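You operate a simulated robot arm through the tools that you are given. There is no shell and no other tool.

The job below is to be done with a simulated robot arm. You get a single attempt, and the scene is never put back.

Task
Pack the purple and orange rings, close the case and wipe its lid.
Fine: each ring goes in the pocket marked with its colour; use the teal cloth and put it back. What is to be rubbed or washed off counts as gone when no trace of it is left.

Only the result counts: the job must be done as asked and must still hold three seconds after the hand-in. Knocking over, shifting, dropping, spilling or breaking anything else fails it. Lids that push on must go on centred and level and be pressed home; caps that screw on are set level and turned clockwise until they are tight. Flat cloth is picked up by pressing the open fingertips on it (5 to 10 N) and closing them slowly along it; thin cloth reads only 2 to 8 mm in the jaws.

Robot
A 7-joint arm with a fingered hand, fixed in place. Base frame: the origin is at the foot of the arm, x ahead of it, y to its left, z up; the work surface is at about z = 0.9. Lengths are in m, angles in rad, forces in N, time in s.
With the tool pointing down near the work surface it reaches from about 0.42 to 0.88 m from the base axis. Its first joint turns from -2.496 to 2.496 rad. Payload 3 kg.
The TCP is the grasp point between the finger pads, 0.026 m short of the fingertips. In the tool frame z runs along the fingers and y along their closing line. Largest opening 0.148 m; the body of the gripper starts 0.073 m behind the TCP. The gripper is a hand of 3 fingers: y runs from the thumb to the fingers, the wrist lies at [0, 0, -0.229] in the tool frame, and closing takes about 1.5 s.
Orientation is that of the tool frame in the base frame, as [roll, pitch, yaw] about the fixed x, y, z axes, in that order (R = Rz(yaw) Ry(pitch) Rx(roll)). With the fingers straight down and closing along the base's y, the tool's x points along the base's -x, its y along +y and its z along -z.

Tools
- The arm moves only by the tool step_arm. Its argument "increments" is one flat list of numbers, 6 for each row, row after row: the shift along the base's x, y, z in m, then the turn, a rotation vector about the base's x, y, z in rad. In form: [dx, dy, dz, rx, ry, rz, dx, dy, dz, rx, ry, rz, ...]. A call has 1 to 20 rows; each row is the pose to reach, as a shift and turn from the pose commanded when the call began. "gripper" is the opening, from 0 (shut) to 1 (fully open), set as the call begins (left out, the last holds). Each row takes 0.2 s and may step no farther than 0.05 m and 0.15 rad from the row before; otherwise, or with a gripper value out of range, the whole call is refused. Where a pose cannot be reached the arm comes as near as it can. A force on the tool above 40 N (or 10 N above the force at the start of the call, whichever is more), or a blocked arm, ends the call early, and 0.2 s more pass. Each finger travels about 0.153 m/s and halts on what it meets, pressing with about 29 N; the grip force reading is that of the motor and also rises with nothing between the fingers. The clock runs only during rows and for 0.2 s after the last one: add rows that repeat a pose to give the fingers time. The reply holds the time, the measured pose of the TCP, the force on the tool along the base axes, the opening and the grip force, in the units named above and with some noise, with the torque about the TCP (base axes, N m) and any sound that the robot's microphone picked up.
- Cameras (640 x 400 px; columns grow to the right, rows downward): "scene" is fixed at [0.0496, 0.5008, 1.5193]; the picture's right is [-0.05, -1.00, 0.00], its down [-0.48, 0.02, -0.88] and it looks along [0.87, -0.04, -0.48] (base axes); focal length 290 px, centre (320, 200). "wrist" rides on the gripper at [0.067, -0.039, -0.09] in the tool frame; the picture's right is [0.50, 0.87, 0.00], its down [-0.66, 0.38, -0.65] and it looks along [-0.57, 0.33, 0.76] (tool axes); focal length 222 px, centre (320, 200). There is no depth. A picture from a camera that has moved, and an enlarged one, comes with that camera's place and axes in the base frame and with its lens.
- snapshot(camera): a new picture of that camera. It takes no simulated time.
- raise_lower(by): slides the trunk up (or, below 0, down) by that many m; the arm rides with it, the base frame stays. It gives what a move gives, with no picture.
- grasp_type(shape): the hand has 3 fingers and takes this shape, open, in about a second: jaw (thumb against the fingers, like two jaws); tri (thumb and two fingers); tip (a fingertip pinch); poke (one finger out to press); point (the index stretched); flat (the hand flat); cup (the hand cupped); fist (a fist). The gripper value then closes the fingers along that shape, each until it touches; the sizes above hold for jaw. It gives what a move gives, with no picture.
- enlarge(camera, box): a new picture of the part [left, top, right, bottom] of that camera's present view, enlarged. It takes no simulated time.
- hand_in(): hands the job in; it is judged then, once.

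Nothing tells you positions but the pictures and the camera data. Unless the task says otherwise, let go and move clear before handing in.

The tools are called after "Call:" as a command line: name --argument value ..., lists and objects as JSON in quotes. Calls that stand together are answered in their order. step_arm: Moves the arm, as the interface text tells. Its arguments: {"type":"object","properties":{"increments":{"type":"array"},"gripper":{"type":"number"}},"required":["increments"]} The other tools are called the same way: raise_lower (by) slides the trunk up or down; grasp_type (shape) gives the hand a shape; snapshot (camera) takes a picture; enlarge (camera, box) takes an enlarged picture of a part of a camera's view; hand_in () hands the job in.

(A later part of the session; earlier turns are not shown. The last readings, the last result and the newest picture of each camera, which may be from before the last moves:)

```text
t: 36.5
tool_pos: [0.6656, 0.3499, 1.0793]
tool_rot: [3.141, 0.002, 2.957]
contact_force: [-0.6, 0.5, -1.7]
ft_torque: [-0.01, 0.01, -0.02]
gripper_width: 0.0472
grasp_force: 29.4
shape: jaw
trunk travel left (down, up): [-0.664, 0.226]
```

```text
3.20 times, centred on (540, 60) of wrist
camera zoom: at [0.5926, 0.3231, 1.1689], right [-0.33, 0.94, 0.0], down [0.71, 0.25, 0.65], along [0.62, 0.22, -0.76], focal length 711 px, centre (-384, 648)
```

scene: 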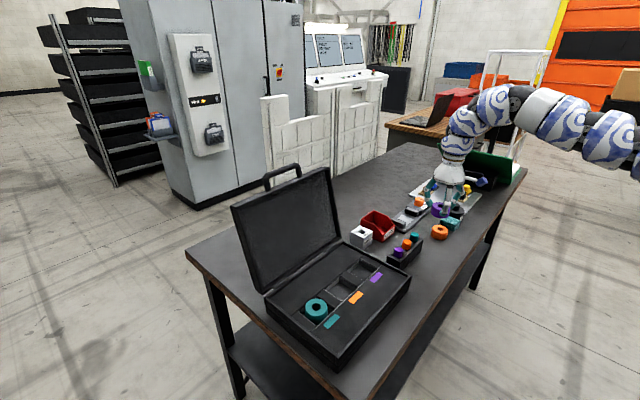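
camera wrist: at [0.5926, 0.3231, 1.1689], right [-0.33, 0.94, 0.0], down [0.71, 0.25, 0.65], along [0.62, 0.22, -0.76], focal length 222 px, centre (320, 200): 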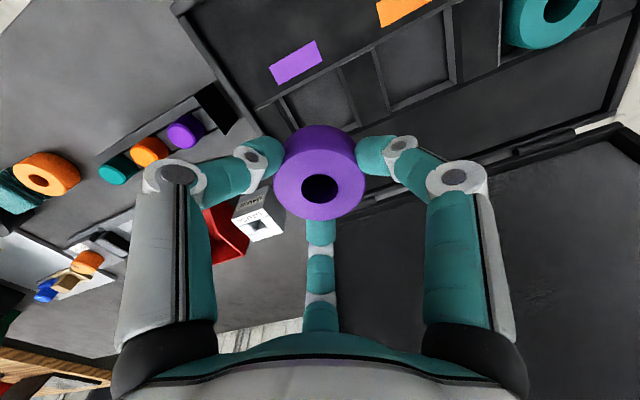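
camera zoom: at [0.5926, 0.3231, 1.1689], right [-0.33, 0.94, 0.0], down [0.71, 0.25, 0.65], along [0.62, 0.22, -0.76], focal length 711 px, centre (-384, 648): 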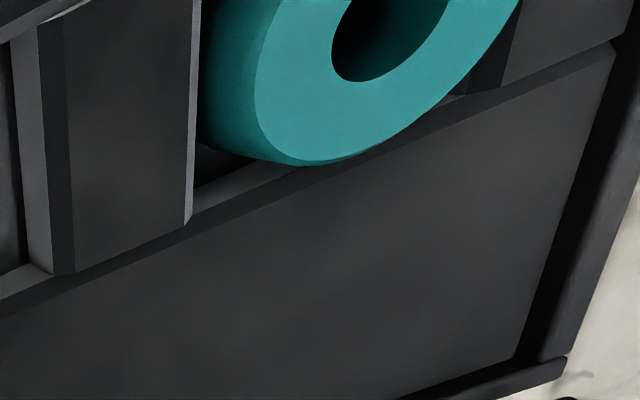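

The orange pocket's centre works out at about (0.600, 0.415) and the purple one at about (0.6655, 0.3508), both about 59 mm square. The ring hangs almost exactly over the purple pocket, so I'll lower to just above it.

Call:
step_arm --increments '[0, 0.0008, -0.03, 0, 0, 0, 0, 0.0008, -0.06, 0, 0, 0, 0, 0.0008, -0.08, 0, 0, 0]'

Call:
snapshot --camera "wrist"

Call:
enlarge --camera "scene" --box '[310, 220, 410, 300]'

```text
t: 37.3
tool_pos: [0.6668, 0.3507, 0.9994]
tool_rot: [-3.139, 0.001, 2.958]
contact_force: [-0.3, 0.6, -1.0]
ft_torque: [0.0, 0.0, 0.02]
gripper_width: 0.0468
grasp_force: 29.2
shape: jaw
trunk travel left (down, up): [-0.664, 0.226]
```

```text
taken
camera wrist: at [0.5931, 0.3235, 1.089], right [-0.33, 0.94, 0.0], down [0.71, 0.25, 0.66], along [0.62, 0.22, -0.76], focal length 222 px, centre (320, 200)
```

wrist: 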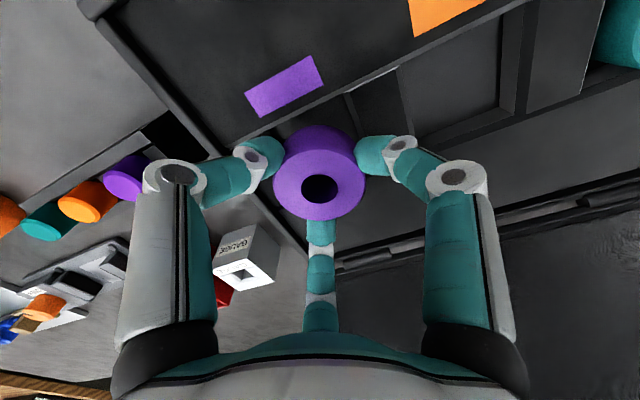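

```text
5.00 times, centred on (360, 260) of scene
camera zoom: at [0.0496, 0.5008, 1.5193], right [-0.05, -1.0, 0.0], down [-0.48, 0.02, -0.88], along [0.87, -0.04, -0.48], focal length 1450 px, centre (120, -100)
```

zoom: 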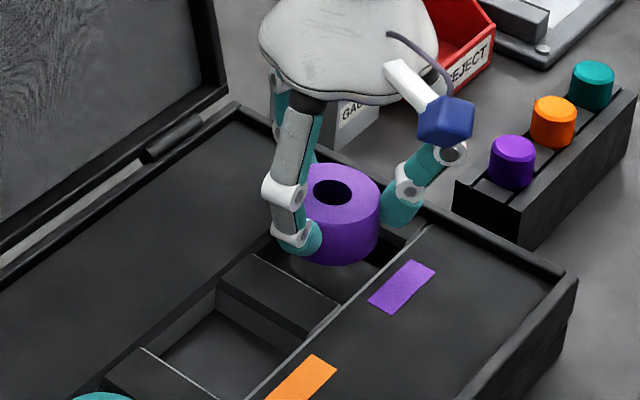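

Both cameras agree the ring is over the pocket. I'll lower it gently in small steps while watching the force.

Call:
step_arm --increments '[-0.001, 0, -0.005, 0, 0, 0, -0.001, 0, -0.01, 0, 0, 0, -0.001, 0, -0.015, 0, 0, 0]'

```text
t: 38.1
tool_pos: [0.6654, 0.3505, 0.9846]
tool_rot: [-3.141, 0.001, 2.959]
contact_force: [0.4, 0.2, -1.1]
ft_torque: [0.01, -0.03, -0.01]
gripper_width: 0.0467
grasp_force: 28.8
shape: jaw
trunk travel left (down, up): [-0.664, 0.226]
```

Call:
step_arm --increments '[0, 0, -0.003, 0, 0, 0, 0, 0, -0.006, 0, 0, 0, 0, 0, -0.008, 0, 0, 0]'

Call:
enlarge --camera "scene" --box '[310, 220, 410, 300]'

Call:
snapshot --camera "wrist"

```text
t: 38.9
tool_pos: [0.6665, 0.3502, 0.9758]
tool_rot: [3.14, 0.002, 2.958]
contact_force: [-0.1, -1.1, -1.9]
ft_torque: [0.02, -0.01, -0.04]
gripper_width: 0.0467
grasp_force: 28.7
shape: jaw
trunk travel left (down, up): [-0.664, 0.226]
```

```text
5.00 times, centred on (360, 260) of scene
camera zoom: at [0.0496, 0.5008, 1.5193], right [-0.05, -1.0, 0.0], down [-0.48, 0.02, -0.88], along [0.87, -0.04, -0.48], focal length 1450 px, centre (120, -100)
```

zoom: 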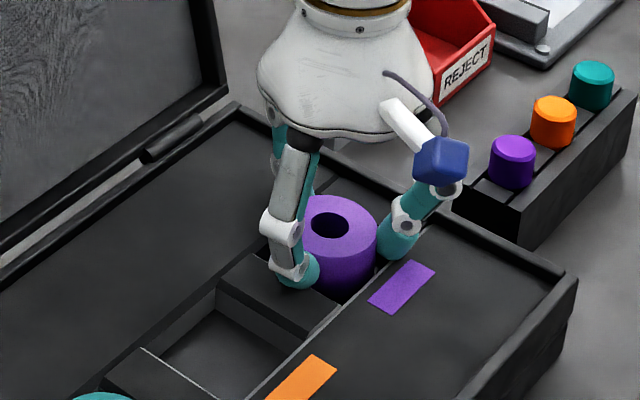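

```text
taken
camera wrist: at [0.5927, 0.3235, 1.0657], right [-0.33, 0.94, 0.0], down [0.71, 0.25, 0.65], along [0.62, 0.22, -0.76], focal length 222 px, centre (320, 200)
```

wrist: 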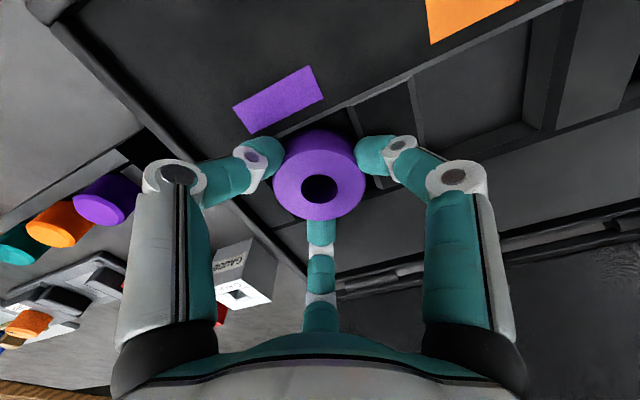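

The ring is entering the pocket with no contact force. I'll continue in small steps.

Call:
step_arm --increments '[0, 0, -0.002, 0, 0, 0, 0, 0, -0.004, 0, 0, 0]'

```text
t: 39.5
tool_pos: [0.6667, 0.3504, 0.9735]
tool_rot: [3.14, 0.004, 2.958]
contact_force: [0.5, -1.2, 12.9]
ft_torque: [0.19, -0.08, -0.02]
gripper_width: 0.0474
grasp_force: 28.9
shape: jaw
trunk travel left (down, up): [-0.664, 0.226]
```

Contact at 13 N: either the ring is on the pocket floor or a fingertip is on the insert. I'll compare it with the teal ring's height before releasing.

Call:
enlarge --camera "scene" --box '[280, 230, 420, 340]'

Call:
enlarge --camera "wrist" --box '[220, 100, 420, 240]'

```text
3.64 times, centred on (350, 285) of scene
camera zoom: at [0.0496, 0.5008, 1.5193], right [-0.05, -1.0, 0.0], down [-0.48, 0.02, -0.88], along [0.87, -0.04, -0.48], focal length 1054 px, centre (211, -109)
```

zoom: 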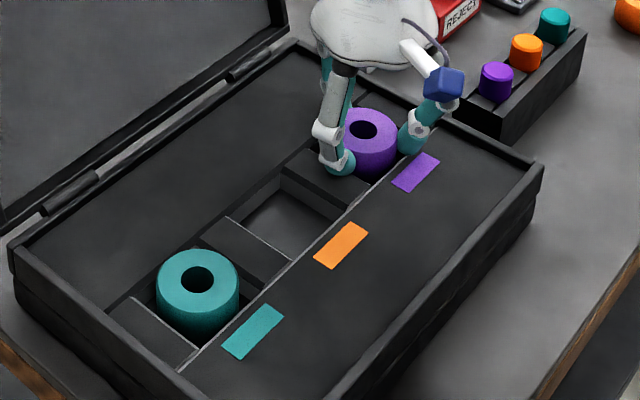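

```text
2.86 times, centred on (320, 170) of wrist
camera zoom: at [0.5924, 0.3236, 1.0631], right [-0.33, 0.94, 0.0], down [0.71, 0.25, 0.66], along [0.62, 0.22, -0.75], focal length 635 px, centre (320, 286)
```

zoom: 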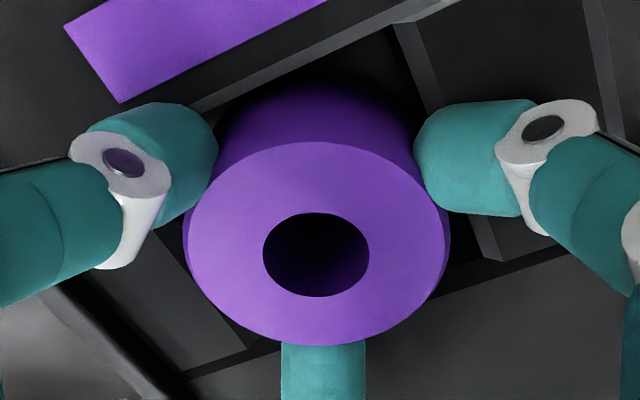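

The ring sits down in its pocket like the teal one. I'll ease up by 2 mm to relieve the force, open slightly and rise.

Call:
step_arm --increments '[0, 0, 0.003, 0, 0, 0]'

Call:
step_arm --increments '[0, 0, 0, 0, 0, 0, 0, 0, 0, 0, 0, 0, 0, 0, 0, 0, 0, 0]' --gripper 0.45

Call:
enlarge --camera "wrist" --box '[220, 100, 420, 240]'

Call:
enlarge --camera "scene" --box '[280, 230, 420, 340]'

```text
t: 39.9
tool_pos: [0.666, 0.3495, 0.975]
tool_rot: [-3.139, 0.002, 2.96]
contact_force: [-0.6, 0.0, -1.4]
ft_torque: [0.0, 0.03, 0.03]
gripper_width: 0.0472
grasp_force: 29.0
shape: jaw
trunk travel left (down, up): [-0.664, 0.226]
```

```text
t: 40.7
tool_pos: [0.6658, 0.3506, 0.9759]
tool_rot: [3.141, 0.004, 2.958]
contact_force: [-0.2, 0.3, 9.0]
ft_torque: [0.08, -0.01, 0.01]
gripper_width: 0.0647
grasp_force: 0.0
shape: jaw
trunk travel left (down, up): [-0.664, 0.226]
```

```text
2.86 times, centred on (320, 170) of wrist
camera zoom: at [0.5923, 0.3237, 1.0654], right [-0.33, 0.94, 0.0], down [0.71, 0.25, 0.66], along [0.62, 0.22, -0.75], focal length 635 px, centre (320, 286)
```

zoom: 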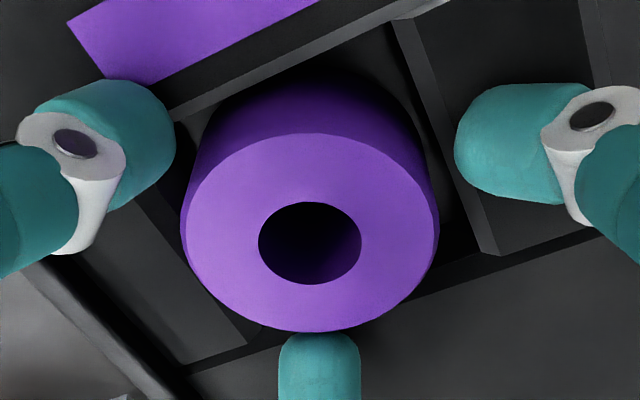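

```text
3.64 times, centred on (350, 285) of scene
camera zoom: at [0.0496, 0.5008, 1.5193], right [-0.05, -1.0, 0.0], down [-0.48, 0.02, -0.88], along [0.87, -0.04, -0.48], focal length 1054 px, centre (211, -109)
```

zoom: 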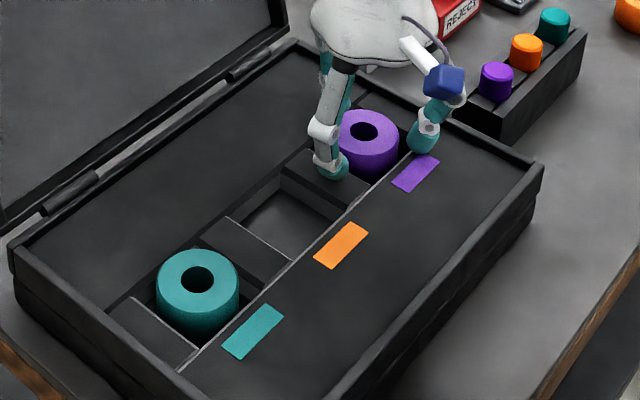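

The ring is released, and the slight force is the fingertips on the insert as they straighten. Rising straight up.

Call:
step_arm --increments '[0, 0, 0.01, 0, 0, 0, 0, 0, 0.03, 0, 0, 0, 0, 0, 0.06, 0, 0, 0, 0, 0, 0.1, 0, 0, 0, 0, 0, 0.12, 0, 0, 0]'

Call:
snapshot --camera "wrist"

Call:
enlarge --camera "scene" --box '[280, 230, 420, 340]'

```text
t: 41.9
tool_pos: [0.665, 0.3492, 1.0956]
tool_rot: [-3.141, 0.001, 2.96]
contact_force: [-0.2, 0.0, -0.3]
ft_torque: [-0.01, -0.02, 0.0]
gripper_width: 0.0663
grasp_force: 0.0
shape: jaw
trunk travel left (down, up): [-0.664, 0.226]
```

```text
taken
camera wrist: at [0.592, 0.3228, 1.1855], right [-0.33, 0.94, 0.0], down [0.71, 0.25, 0.65], along [0.62, 0.22, -0.76], focal length 222 px, centre (320, 200)
```

wrist: 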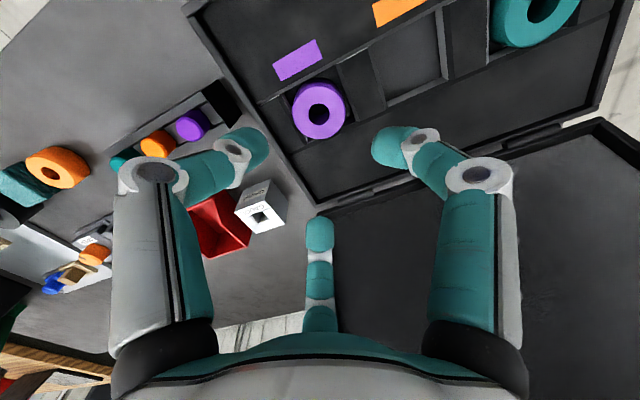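

```text
3.64 times, centred on (350, 285) of scene
camera zoom: at [0.0496, 0.5008, 1.5193], right [-0.05, -1.0, 0.0], down [-0.48, 0.02, -0.88], along [0.87, -0.04, -0.48], focal length 1054 px, centre (211, -109)
```

zoom: 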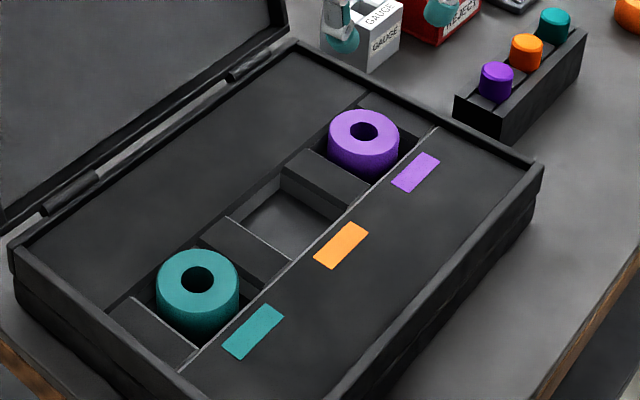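

The purple ring is seated at the same level as the teal one. Now for the orange ring near (0.878, 0.025), turning the fingers so the folded cloth falls in the gap between two of them.

Call:
step_arm --increments '[0.021, -0.0325, 0, 0, 0, -0.013, 0.043, -0.065, 0, 0, 0, -0.026, 0.064, -0.0975, 0, 0, 0, -0.04, 0.085, -0.13, -0.01, 0, 0, -0.053, 0.107, -0.1625, -0.02, 0, 0, -0.066, 0.128, -0.195, -0.03, 0, 0, -0.08, 0.149, -0.2275, -0.04, 0, 0, -0.093, 0.17, -0.26, -0.05, 0, 0, -0.106, 0.192, -0.2925, -0.06, 0, 0, -0.12, 0.213, -0.325, -0.065, 0, 0, -0.13]' --gripper 0.6

Call:
snapshot --camera "wrist"

Call:
enlarge --camera "wrist" --box '[180, 40, 460, 200]'

Call:
enlarge --camera "scene" --box '[380, 160, 500, 260]'

```text
t: 44.1
tool_pos: [0.8784, 0.0259, 1.0292]
tool_rot: [3.141, 0.0, 2.83]
contact_force: [-0.3, -0.3, -0.4]
ft_torque: [0.02, 0.02, 0.02]
gripper_width: 0.0882
grasp_force: 0.0
shape: jaw
trunk travel left (down, up): [-0.664, 0.226]
```

```text
taken
camera wrist: at [0.8023, 0.0082, 1.1188], right [-0.21, 0.98, 0.0], down [0.74, 0.16, 0.65], along [0.64, 0.14, -0.76], focal length 222 px, centre (320, 200)
```

wrist: 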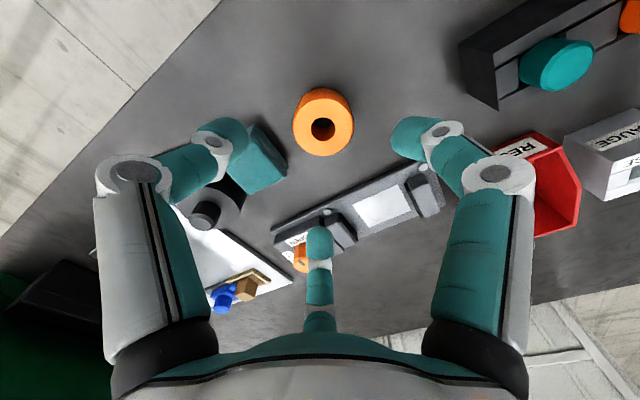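

```text
2.29 times, centred on (320, 120) of wrist
camera zoom: at [0.8023, 0.0082, 1.1188], right [-0.21, 0.98, 0.0], down [0.74, 0.16, 0.65], along [0.64, 0.14, -0.76], focal length 508 px, centre (320, 383)
```

zoom: 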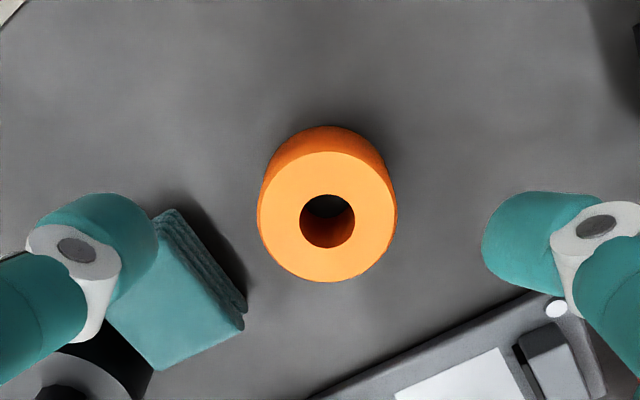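

```text
4.00 times, centred on (440, 210) of scene
camera zoom: at [0.0496, 0.5008, 1.5193], right [-0.05, -1.0, 0.0], down [-0.48, 0.02, -0.88], along [0.87, -0.04, -0.48], focal length 1160 px, centre (-160, 160)
```

zoom: 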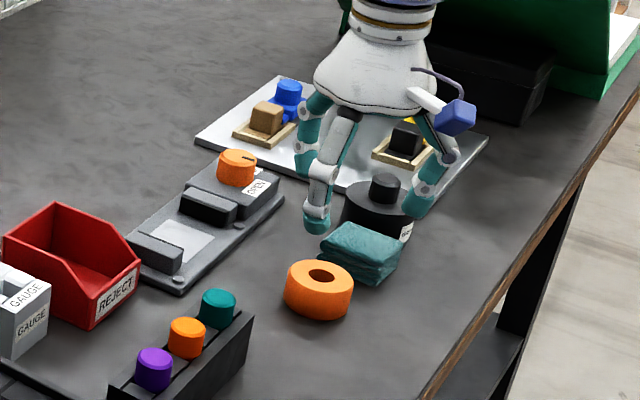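

The orange ring is centred at about (0.879, 0.027), and fingers and cloth keep over 20 mm of clearance. Descending to the same grip height as before.

Call:
step_arm --increments '[0.0005, 0.0012, -0.03, 0, 0, 0, 0.0005, 0.0012, -0.06, 0, 0, 0, 0.0005, 0.0012, -0.087, 0, 0, 0]'

Call:
snapshot --camera "wrist"

```text
t: 44.9
tool_pos: [0.8794, 0.0257, 0.9423]
tool_rot: [-3.141, 0.002, 2.827]
contact_force: [-0.2, 0.8, 0.1]
ft_torque: [0.02, 0.01, -0.05]
gripper_width: 0.0882
grasp_force: 0.1
shape: jaw
trunk travel left (down, up): [-0.664, 0.226]
```

```text
taken
camera wrist: at [0.8031, 0.0085, 1.0315], right [-0.21, 0.98, 0.0], down [0.74, 0.16, 0.65], along [0.64, 0.14, -0.76], focal length 222 px, centre (320, 200)
```

wrist: 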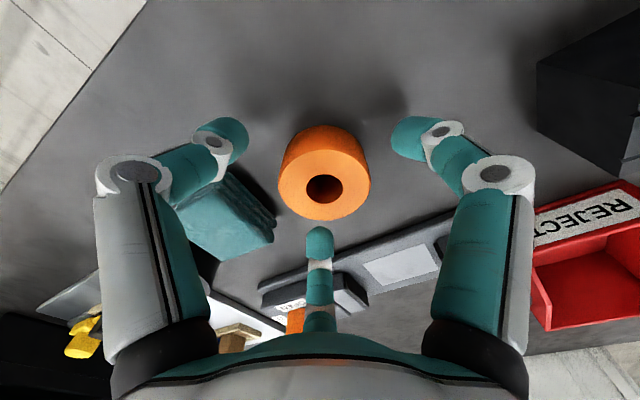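

The ring is about 2 mm off-centre, so I'll shift slightly and close.

Call:
step_arm --increments '[0, 0.002, 0, 0, 0, 0, 0, 0.002, 0, 0, 0, 0]'

Call:
step_arm --increments '[0, 0, 0, 0, 0, 0, 0, 0, 0, 0, 0, 0, 0, 0, 0, 0, 0, 0, 0, 0, 0, 0, 0, 0, 0, 0, 0, 0, 0, 0]' --gripper 0.2

Call:
snapshot --camera "wrist"

```text
t: 45.5
tool_pos: [0.8788, 0.0295, 0.9426]
tool_rot: [3.141, 0.002, 2.83]
contact_force: [0.0, -0.2, -0.8]
ft_torque: [0.01, -0.01, 0.01]
gripper_width: 0.0884
grasp_force: 0.0
shape: jaw
trunk travel left (down, up): [-0.664, 0.226]
```

```text
t: 46.7
tool_pos: [0.879, 0.0295, 0.9433]
tool_rot: [-3.141, 0.001, 2.828]
contact_force: [-1.0, 0.0, 0.0]
ft_torque: [-0.03, 0.04, -0.01]
gripper_width: 0.0465
grasp_force: 28.7
shape: jaw
trunk travel left (down, up): [-0.664, 0.226]
```

```text
taken
camera wrist: at [0.8029, 0.0114, 1.032], right [-0.21, 0.98, 0.0], down [0.74, 0.16, 0.65], along [0.64, 0.14, -0.76], focal length 222 px, centre (320, 200)
```

wrist: 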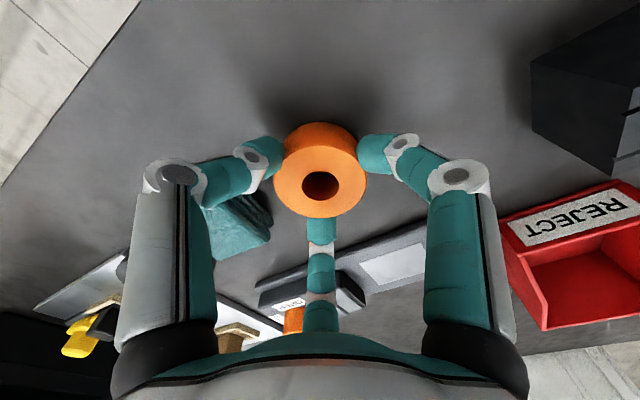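

Gripped at 29 N. I'll lift straight up, then carry the ring to above the orange pocket at (0.600, 0.415).

Call:
step_arm --increments '[0, 0, 0.02, 0, 0, 0, 0, 0, 0.05, 0, 0, 0, 0, 0, 0.09, 0, 0, 0, 0, 0, 0.135, 0, 0, 0]'

Call:
step_arm --increments '[-0.023, 0.032, 0, 0, 0, 0.05, -0.046, 0.064, 0, 0, 0, 0.1, -0.07, 0.096, 0, 0, 0, 0.15, -0.093, 0.128, 0, 0, 0, 0.2, -0.116, 0.16, 0, 0, 0, 0.25, -0.139, 0.192, 0, 0, 0, 0.3, -0.162, 0.224, 0, 0, 0, 0.35, -0.186, 0.256, 0, 0, 0, 0.4, -0.209, 0.288, 0, 0, 0, 0.45, -0.232, 0.32, 0, 0, 0, 0.5, -0.255, 0.352, 0, 0, 0, 0.55, -0.2786, 0.3854, 0, 0, 0, 0.593]'

Call:
snapshot --camera "wrist"

Call:
enlarge --camera "scene" --box '[260, 210, 400, 320]'

```text
t: 47.7
tool_pos: [0.8793, 0.0292, 1.0794]
tool_rot: [3.141, 0.003, 2.831]
contact_force: [0.6, 0.1, -0.7]
ft_torque: [-0.01, -0.01, -0.02]
gripper_width: 0.0464
grasp_force: 28.7
shape: jaw
trunk travel left (down, up): [-0.664, 0.226]
```

```text
t: 50.3
tool_pos: [0.6001, 0.4134, 1.0781]
tool_rot: [-3.139, 0.002, -2.86]
contact_force: [-0.2, 0.2, -1.8]
ft_torque: [0.01, 0.01, 0.0]
gripper_width: 0.0462
grasp_force: 28.8
shape: jaw
trunk travel left (down, up): [-0.664, 0.226]
```

```text
taken
camera wrist: at [0.5459, 0.357, 1.1677], right [-0.72, 0.69, 0.0], down [0.52, 0.55, 0.65], along [0.46, 0.47, -0.76], focal length 222 px, centre (320, 200)
```

wrist: 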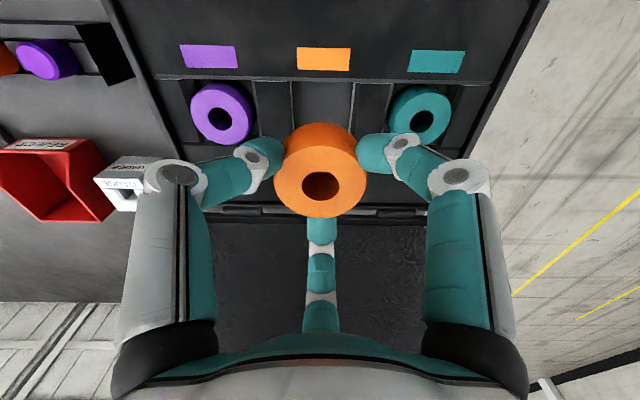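

```text
3.64 times, centred on (330, 265) of scene
camera zoom: at [0.0496, 0.5008, 1.5193], right [-0.05, -1.0, 0.0], down [-0.48, 0.02, -0.88], along [0.87, -0.04, -0.48], focal length 1054 px, centre (284, -36)
```

zoom: 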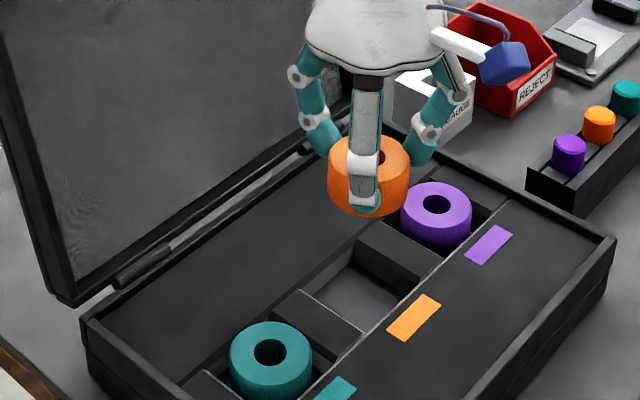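

The orange pocket lies midway between the seated purple and teal rings. I'll enlarge the view to confirm the centring.

Call:
enlarge --camera "wrist" --box '[170, 30, 480, 220]'

```text
2.06 times, centred on (325, 125) of wrist
camera zoom: at [0.5459, 0.357, 1.1677], right [-0.72, 0.69, 0.0], down [0.52, 0.55, 0.65], along [0.46, 0.47, -0.76], focal length 459 px, centre (310, 355)
```

zoom: 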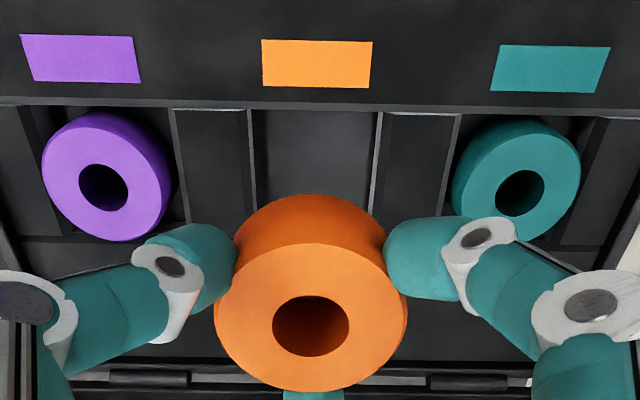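

The pocket centre is within about 1.5 mm of the hand. I'll make that small correction and lower in stages.

Call:
step_arm --increments '[-0.0006, 0.0011, -0.03, 0, 0, 0, -0.0006, 0.0011, -0.06, 0, 0, 0, -0.0006, 0.0011, -0.078, 0, 0, 0]'

Call:
enlarge --camera "scene" --box '[260, 210, 400, 320]'

Call:
enlarge --camera "wrist" --box '[170, 30, 480, 220]'

```text
t: 51.1
tool_pos: [0.5992, 0.4139, 0.9995]
tool_rot: [-3.141, 0.001, -2.864]
contact_force: [-0.7, 0.9, -1.6]
ft_torque: [0.02, 0.0, 0.0]
gripper_width: 0.0461
grasp_force: 28.7
shape: jaw
trunk travel left (down, up): [-0.664, 0.226]
```

```text
3.64 times, centred on (330, 265) of scene
camera zoom: at [0.0496, 0.5008, 1.5193], right [-0.05, -1.0, 0.0], down [-0.48, 0.02, -0.88], along [0.87, -0.04, -0.48], focal length 1054 px, centre (284, -36)
```

zoom: 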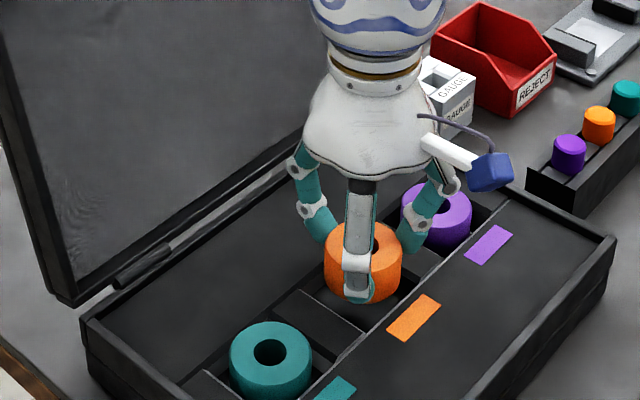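

```text
2.06 times, centred on (325, 125) of wrist
camera zoom: at [0.5456, 0.3579, 1.0889], right [-0.72, 0.69, 0.0], down [0.52, 0.54, 0.65], along [0.45, 0.47, -0.76], focal length 459 px, centre (310, 355)
```

zoom: 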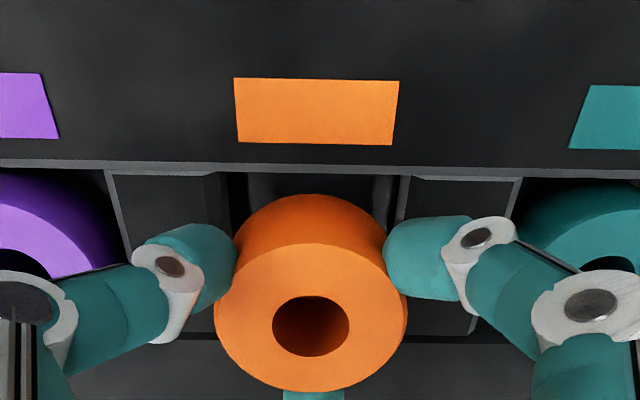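

The ring is centred between the dividers. Continuing down gently.

Call:
step_arm --increments '[0, 0, -0.006, 0, 0, 0, 0, 0, -0.012, 0, 0, 0, 0, 0, -0.017, 0, 0, 0]'

Call:
step_arm --increments '[0, 0, -0.002, 0, 0, 0, 0, 0, -0.005, 0, 0, 0]'

Call:
enlarge --camera "scene" --box '[260, 210, 400, 320]'

Call:
enlarge --camera "wrist" --box '[170, 30, 480, 220]'

```text
t: 51.9
tool_pos: [0.6006, 0.4173, 0.9845]
tool_rot: [-3.141, 0.002, -2.863]
contact_force: [0.0, -0.8, -0.7]
ft_torque: [-0.02, -0.03, -0.02]
gripper_width: 0.0464
grasp_force: 29.0
shape: jaw
trunk travel left (down, up): [-0.664, 0.226]
```

```text
t: 52.5
tool_pos: [0.6014, 0.4153, 0.9776]
tool_rot: [3.141, 0.003, -2.863]
contact_force: [0.5, 0.1, -0.8]
ft_torque: [0.02, -0.05, 0.03]
gripper_width: 0.0463
grasp_force: 29.2
shape: jaw
trunk travel left (down, up): [-0.664, 0.226]
```

```text
3.64 times, centred on (330, 265) of scene
camera zoom: at [0.0496, 0.5008, 1.5193], right [-0.05, -1.0, 0.0], down [-0.48, 0.02, -0.88], along [0.87, -0.04, -0.48], focal length 1054 px, centre (284, -36)
```

zoom: 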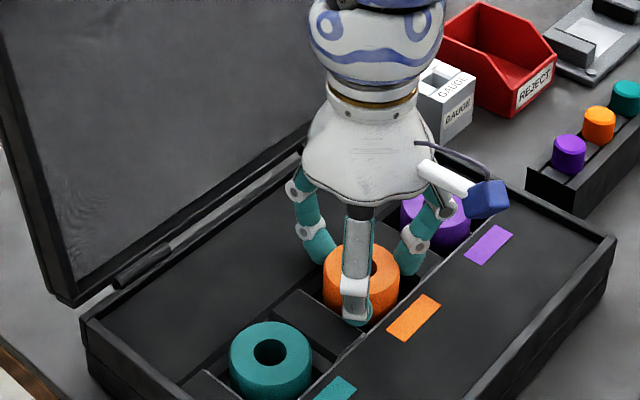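

```text
2.06 times, centred on (325, 125) of wrist
camera zoom: at [0.5461, 0.3583, 1.0673], right [-0.72, 0.69, 0.0], down [0.52, 0.54, 0.66], along [0.46, 0.47, -0.76], focal length 459 px, centre (310, 355)
```

zoom: 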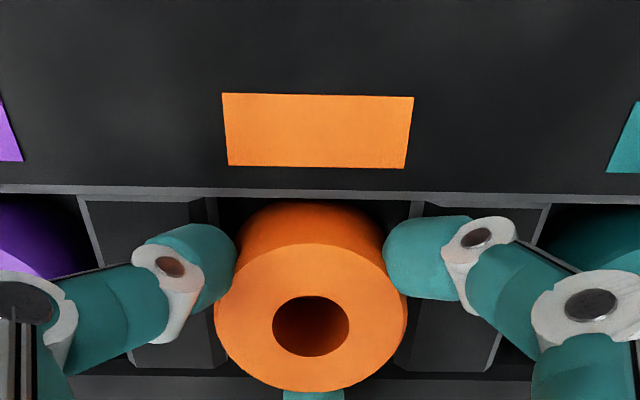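

No contact yet and the ring is inside its pocket. A few more millimetres, then release.

Call:
step_arm --increments '[0, 0, -0.0015, 0, 0, 0, 0, 0, -0.003, 0, 0, 0]'

Call:
step_arm --increments '[0, 0, 0.0005, 0, 0, 0, 0, 0, 0.0015, 0, 0, 0, 0, 0, 0.003, 0, 0, 0, 0, 0, 0.005, 0, 0, 0]' --gripper 0.45

Call:
step_arm --increments '[0, 0, 0.02, 0, 0, 0, 0, 0, 0.05, 0, 0, 0, 0, 0, 0.09, 0, 0, 0, 0, 0, 0.12, 0, 0, 0]'

Call:
enlarge --camera "scene" --box '[260, 210, 420, 340]'

Call:
snapshot --camera "wrist"

```text
t: 53.1
tool_pos: [0.6006, 0.4155, 0.9754]
tool_rot: [-3.141, 0.0, -2.863]
contact_force: [-0.2, 1.0, -1.0]
ft_torque: [0.0, 0.0, -0.04]
gripper_width: 0.0463
grasp_force: 29.3
shape: jaw
trunk travel left (down, up): [-0.664, 0.226]
```

```text
t: 54.1
tool_pos: [0.6005, 0.4153, 0.9798]
tool_rot: [3.141, 0.001, -2.862]
contact_force: [-0.5, 0.1, 0.8]
ft_torque: [0.0, -0.02, -0.02]
gripper_width: 0.0662
grasp_force: 0.1
shape: jaw
trunk travel left (down, up): [-0.664, 0.226]
```

```text
t: 55.1
tool_pos: [0.5991, 0.4153, 1.1009]
tool_rot: [3.141, 0.001, -2.859]
contact_force: [0.2, -0.3, -0.1]
ft_torque: [-0.01, -0.02, 0.0]
gripper_width: 0.0663
grasp_force: 0.1
shape: jaw
trunk travel left (down, up): [-0.664, 0.226]
```

```text
3.08 times, centred on (340, 275) of scene
camera zoom: at [0.0496, 0.5008, 1.5193], right [-0.05, -1.0, 0.0], down [-0.48, 0.02, -0.88], along [0.87, -0.04, -0.48], focal length 892 px, centre (258, -31)
```

zoom: 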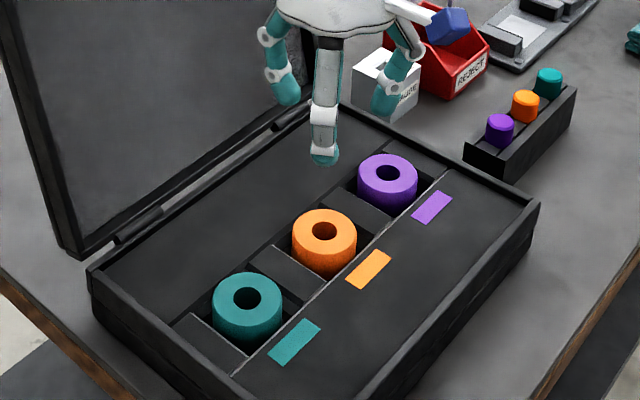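

```text
taken
camera wrist: at [0.5453, 0.3576, 1.1901], right [-0.72, 0.69, 0.0], down [0.52, 0.54, 0.66], along [0.46, 0.47, -0.76], focal length 222 px, centre (320, 200)
```

wrist: 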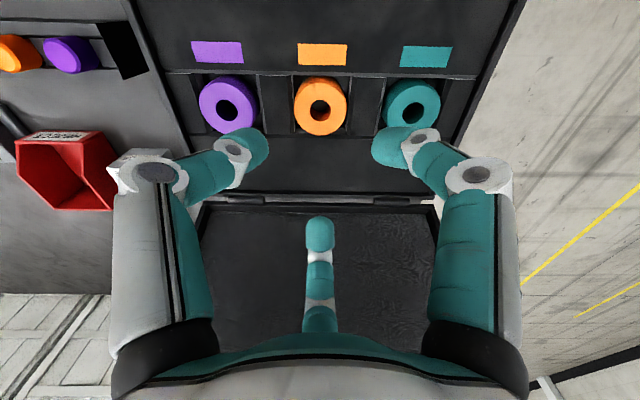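

All three rings are in their own pockets. Next is closing the lid, which leans back past vertical, so I'll raise the trunk and turn the hand to hook behind its top edge left of the handle.

Call:
raise_lower --by 0.226

Call:
step_arm --increments '[-0.005, 0.02, 0, 0, 0, -0.14, -0.01, 0.04, 0, 0, 0, -0.28, -0.015, 0.06, 0, 0, 0, -0.42, -0.02, 0.08, 0, 0, 0, -0.56, -0.02, 0.1, 0, 0, 0, -0.7, -0.02, 0.12, 0, 0, 0, -0.84, -0.02, 0.13, 0, 0, 0, -0.97, -0.02, 0.135, 0, 0, 0, -1.058]' --gripper 1.0

Call:
snapshot --camera "wrist"

Call:
snapshot --camera "scene"

```text
t: 57.5
tool_pos: [0.6004, 0.4148, 1.3256]
tool_rot: [-3.141, 0.002, -2.862]
contact_force: [0.2, 0.4, 0.2]
ft_torque: [0.0, 0.02, -0.01]
gripper_width: 0.0663
grasp_force: 0.0
shape: jaw
trunk travel left (down, up): [-0.89, 0.0]
```

```text
t: 59.3
tool_pos: [0.5622, 0.5252, 1.3273]
tool_rot: [-3.141, 0.006, 2.364]
contact_force: [-0.3, -0.4, 1.0]
ft_torque: [-0.04, 0.0, -0.01]
gripper_width: 0.148
grasp_force: 0.1
shape: jaw
out of reach, approached as far as the arm can: row 6, 7, 8
trunk travel left (down, up): [-0.89, 0.0]
```

```text
taken
camera wrist: at [0.4868, 0.5444, 1.4162], right [0.25, 0.97, 0.0], down [0.73, -0.19, 0.66], along [0.64, -0.17, -0.75], focal length 222 px, centre (320, 200)
```

wrist: 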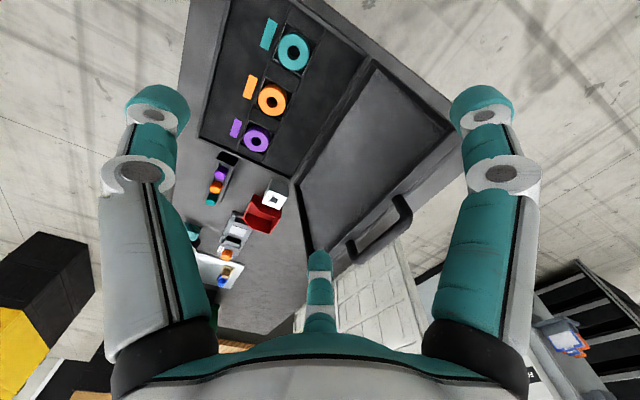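

```text
taken
```

scene: 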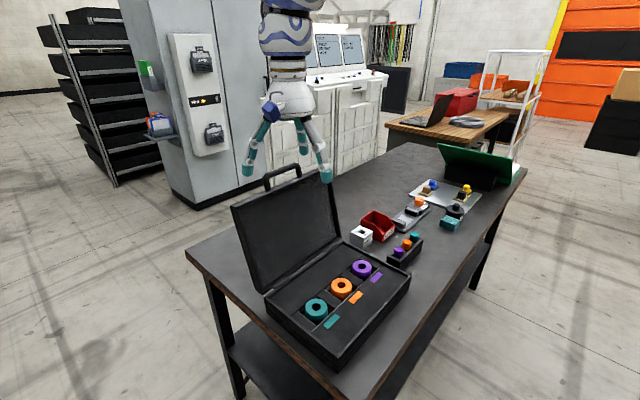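

That turn relative to the arm runs into a limit. First I'll measure the lid edge and handle from this good view.

Call:
enlarge --camera "wrist" --box '[280, 40, 480, 270]'

Call:
enlarge --camera "scene" --box '[210, 120, 370, 300]'

```text
1.74 times, centred on (380, 155) of wrist
camera zoom: at [0.4868, 0.5444, 1.4162], right [0.25, 0.97, 0.0], down [0.73, -0.19, 0.66], along [0.64, -0.17, -0.75], focal length 386 px, centre (216, 278)
```

zoom: 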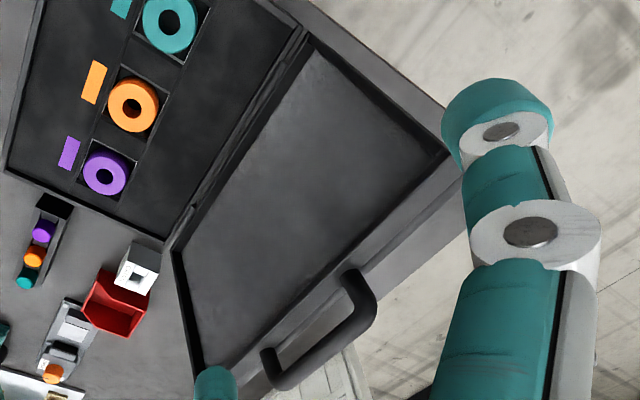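

```text
2.22 times, centred on (290, 210) of scene
camera zoom: at [0.0496, 0.5008, 1.5193], right [-0.05, -1.0, 0.0], down [-0.48, 0.02, -0.88], along [0.87, -0.04, -0.48], focal length 644 px, centre (387, 178)
```

zoom: 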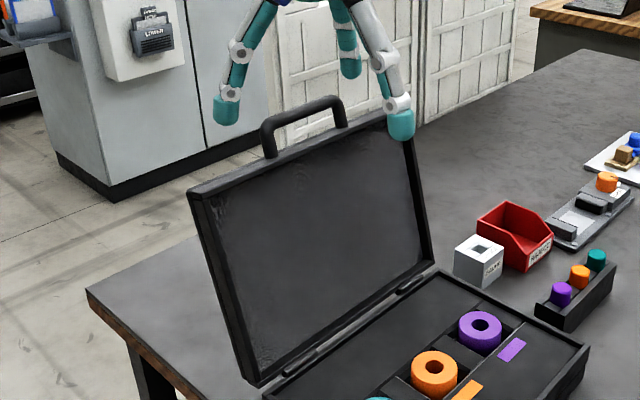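

I'll zoom in on the lid's top wall to measure where its front and back edges are.

Call:
enlarge --camera "wrist" --box '[320, 100, 450, 220]'

Call:
enlarge --camera "scene" --box '[225, 150, 345, 225]'

```text
3.33 times, centred on (385, 160) of wrist
camera zoom: at [0.4868, 0.5444, 1.4162], right [0.25, 0.97, 0.0], down [0.73, -0.19, 0.66], along [0.64, -0.17, -0.75], focal length 740 px, centre (103, 333)
```

zoom: 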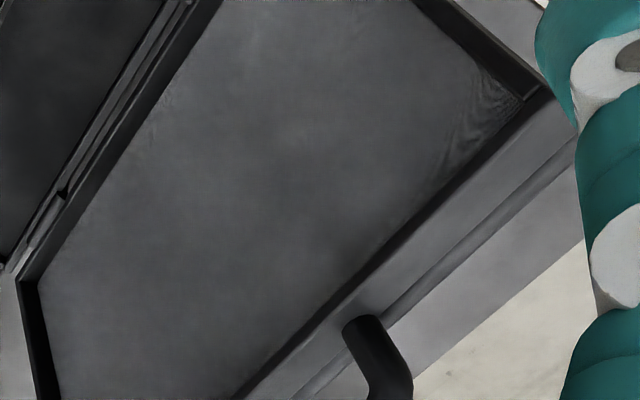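

```text
5.33 times, centred on (285, 188) of scene
camera zoom: at [0.0496, 0.5008, 1.5193], right [-0.05, -1.0, 0.0], down [-0.48, 0.02, -0.88], along [0.87, -0.04, -0.48], focal length 1546 px, centre (507, 267)
```

zoom: 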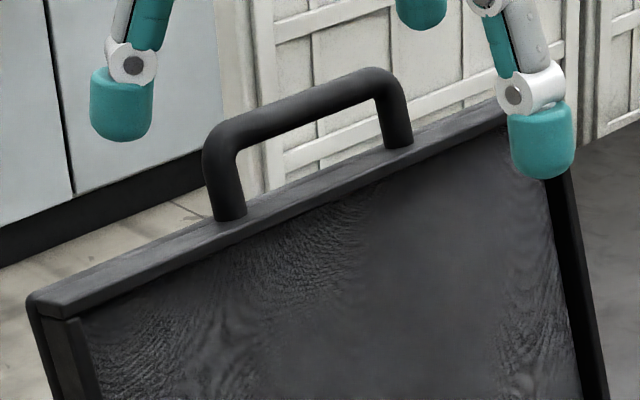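

The lid leans back about 14°, with its back top edge near z 1.18. I'll turn the hand back, tilt it 30° outward and bring one finger over the top edge left of the handle.

Call:
step_arm --increments '[0, 0, 0, 0, 0, 0.14, 0, 0, 0, 0, 0, 0.28, 0, 0, 0, 0, 0, 0.42, 0, 0, 0, 0, 0, 0.56, 0, 0, 0, 0, 0, 0.7, 0, 0, 0, 0, 0, 0.84, 0, 0, 0, 0, 0, 0.97, 0, 0, 0, 0, 0, 1.058]'

Call:
step_arm --increments '[0.018, 0.02, 0, 0.0935, -0.0917, 0, 0.036, 0.04, -0.01, 0.187, -0.1833, 0, 0.054, 0.06, -0.03, 0.2805, -0.275, 0, 0.07, 0.076, -0.05, 0.374, -0.3667, 0, 0.0734, 0.0795, -0.07, 0.374, -0.3667, 0]'

Call:
snapshot --camera "wrist"

Call:
enlarge --camera "scene" --box '[210, 90, 370, 220]'

```text
t: 61.1
tool_pos: [0.5646, 0.5229, 1.326]
tool_rot: [-3.141, 0.001, -2.861]
contact_force: [0.0, -0.6, 0.0]
ft_torque: [0.01, -0.01, 0.01]
gripper_width: 0.1478
grasp_force: 0.1
shape: jaw
trunk travel left (down, up): [-0.89, 0.0]
```

```text
t: 62.3
tool_pos: [0.6398, 0.6037, 1.2568]
tool_rot: [2.865, 0.452, -2.928]
contact_force: [-0.2, 0.3, 0.1]
ft_torque: [-0.01, 0.02, 0.02]
gripper_width: 0.148
grasp_force: 0.1
shape: jaw
trunk travel left (down, up): [-0.89, 0.0]
```

```text
taken
camera wrist: at [0.5595, 0.5223, 1.2942], right [-0.72, 0.7, -0.01], down [0.22, 0.24, 0.95], along [0.66, 0.68, -0.33], focal length 222 px, centre (320, 200)
```

wrist: 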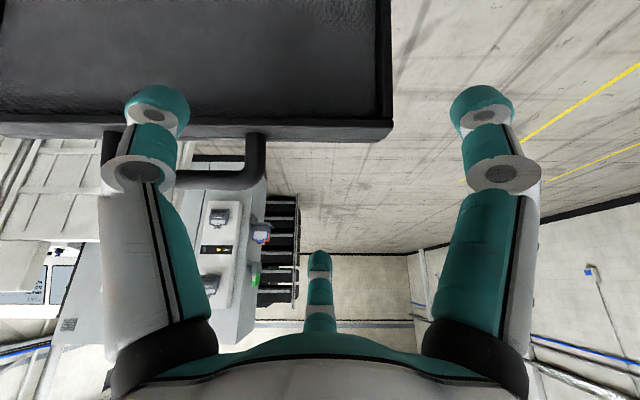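

```text
3.08 times, centred on (290, 155) of scene
camera zoom: at [0.0496, 0.5008, 1.5193], right [-0.05, -1.0, 0.0], down [-0.48, 0.02, -0.88], along [0.87, -0.04, -0.48], focal length 892 px, centre (412, 338)
```

zoom: 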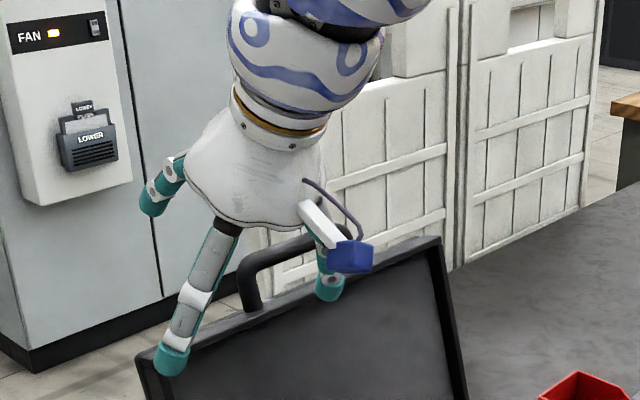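

The finger is behind and above the lid's back edge with about 18 mm to spare. I'll lower it so the fingertip drops behind the edge.

Call:
step_arm --increments '[0, 0, -0.03, 0, 0, 0, 0, 0, -0.06, 0, 0, 0, 0, 0, -0.085, 0, 0, 0, 0, 0, -0.11, 0, 0, 0]'

Call:
snapshot --camera "wrist"

Call:
enlarge --camera "scene" --box '[200, 120, 360, 250]'

```text
t: 63.3
tool_pos: [0.6217, 0.5947, 1.1535]
tool_rot: [2.861, 0.458, -2.929]
contact_force: [-0.3, 0.3, 1.3]
ft_torque: [0.38, -0.35, 0.04]
gripper_width: 0.1479
grasp_force: 0.1
shape: jaw
out of reach, approached as far as the arm can: row 4
trunk travel left (down, up): [-0.89, 0.0]
```

```text
taken
camera wrist: at [0.543, 0.5131, 1.1909], right [-0.72, 0.7, -0.01], down [0.22, 0.23, 0.95], along [0.66, 0.68, -0.32], focal length 222 px, centre (320, 200)
```

wrist: 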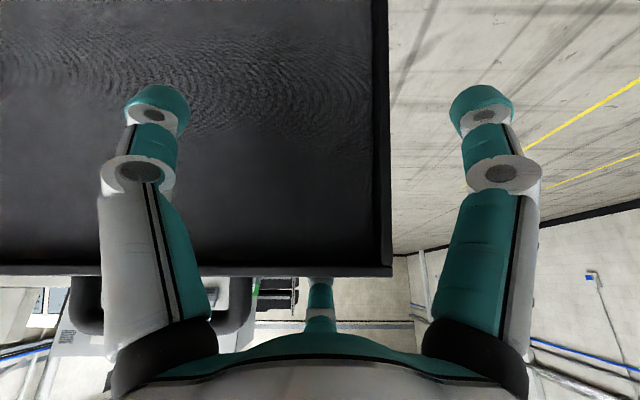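

```text
3.08 times, centred on (280, 185) of scene
camera zoom: at [0.0496, 0.5008, 1.5193], right [-0.05, -1.0, 0.0], down [-0.48, 0.02, -0.88], along [0.87, -0.04, -0.48], focal length 892 px, centre (443, 246)
```

zoom: 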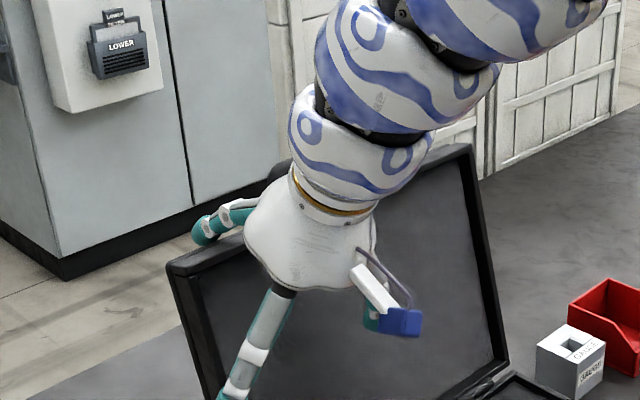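

One finger is now hooked behind the lid's back edge. I'll pull gently toward the front in small steps.

Call:
step_arm --increments '[-0.007, -0.007, 0.001, 0, 0, 0, -0.014, -0.014, 0.002, 0, 0, 0, -0.021, -0.021, 0.003, 0, 0, 0, -0.028, -0.028, 0.005, 0, 0, 0]'

Call:
snapshot --camera "wrist"

Call:
snapshot --camera "scene"

```text
t: 64.3
tool_pos: [0.5935, 0.5662, 1.1592]
tool_rot: [2.86, 0.453, -2.926]
contact_force: [0.4, 2.3, 7.0]
ft_torque: [0.34, -0.35, 0.09]
gripper_width: 0.148
grasp_force: 0.0
shape: jaw
trunk travel left (down, up): [-0.89, 0.0]
```

```text
taken
camera wrist: at [0.5153, 0.4838, 1.1963], right [-0.72, 0.7, 0.0], down [0.22, 0.24, 0.95], along [0.66, 0.68, -0.32], focal length 222 px, centre (320, 200)
```

wrist: 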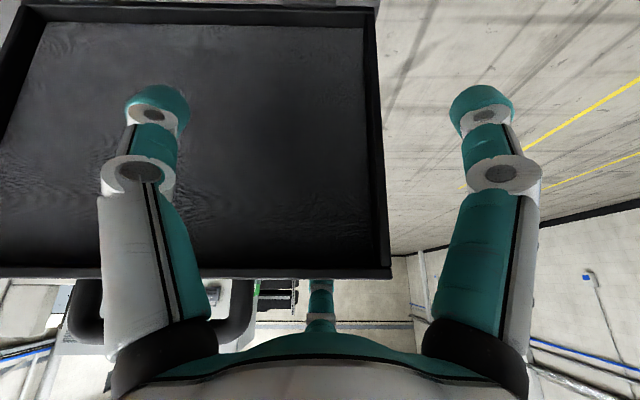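

```text
taken
```

scene: 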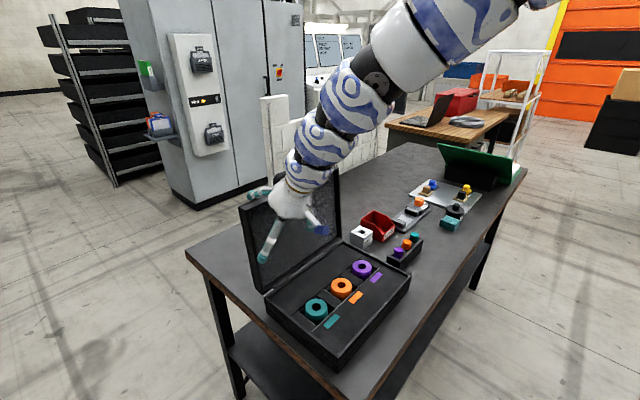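

The lid is following and is nearly upright. I'll continue pulling in small steps.

Call:
step_arm --increments '[-0.007, -0.007, 0.001, 0, 0, 0, -0.014, -0.014, 0.002, 0, 0, 0, -0.021, -0.021, 0.003, 0, 0, 0, -0.028, -0.028, 0.004, 0, 0, 0]'

Call:
snapshot --camera "wrist"

Call:
enlarge --camera "scene" --box '[210, 130, 410, 330]'

```text
t: 65.3
tool_pos: [0.5646, 0.5356, 1.1617]
tool_rot: [2.865, 0.454, -2.927]
contact_force: [-0.1, 1.0, 3.6]
ft_torque: [0.09, -0.14, 0.04]
gripper_width: 0.1481
grasp_force: 0.1
shape: jaw
trunk travel left (down, up): [-0.89, 0.0]
```

```text
taken
camera wrist: at [0.486, 0.4544, 1.1994], right [-0.72, 0.7, -0.01], down [0.22, 0.24, 0.95], along [0.66, 0.68, -0.33], focal length 222 px, centre (320, 200)
```

wrist: 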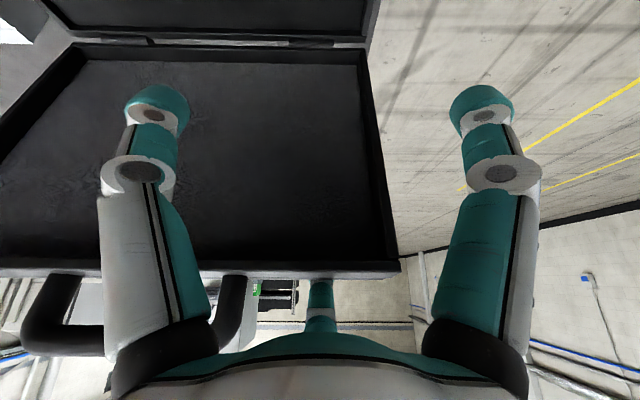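

```text
2.00 times, centred on (310, 230) of scene
camera zoom: at [0.0496, 0.5008, 1.5193], right [-0.05, -1.0, 0.0], down [-0.48, 0.02, -0.88], along [0.87, -0.04, -0.48], focal length 580 px, centre (340, 140)
```

zoom: 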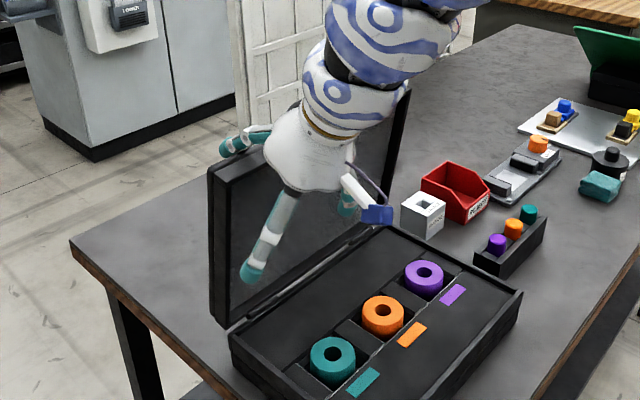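

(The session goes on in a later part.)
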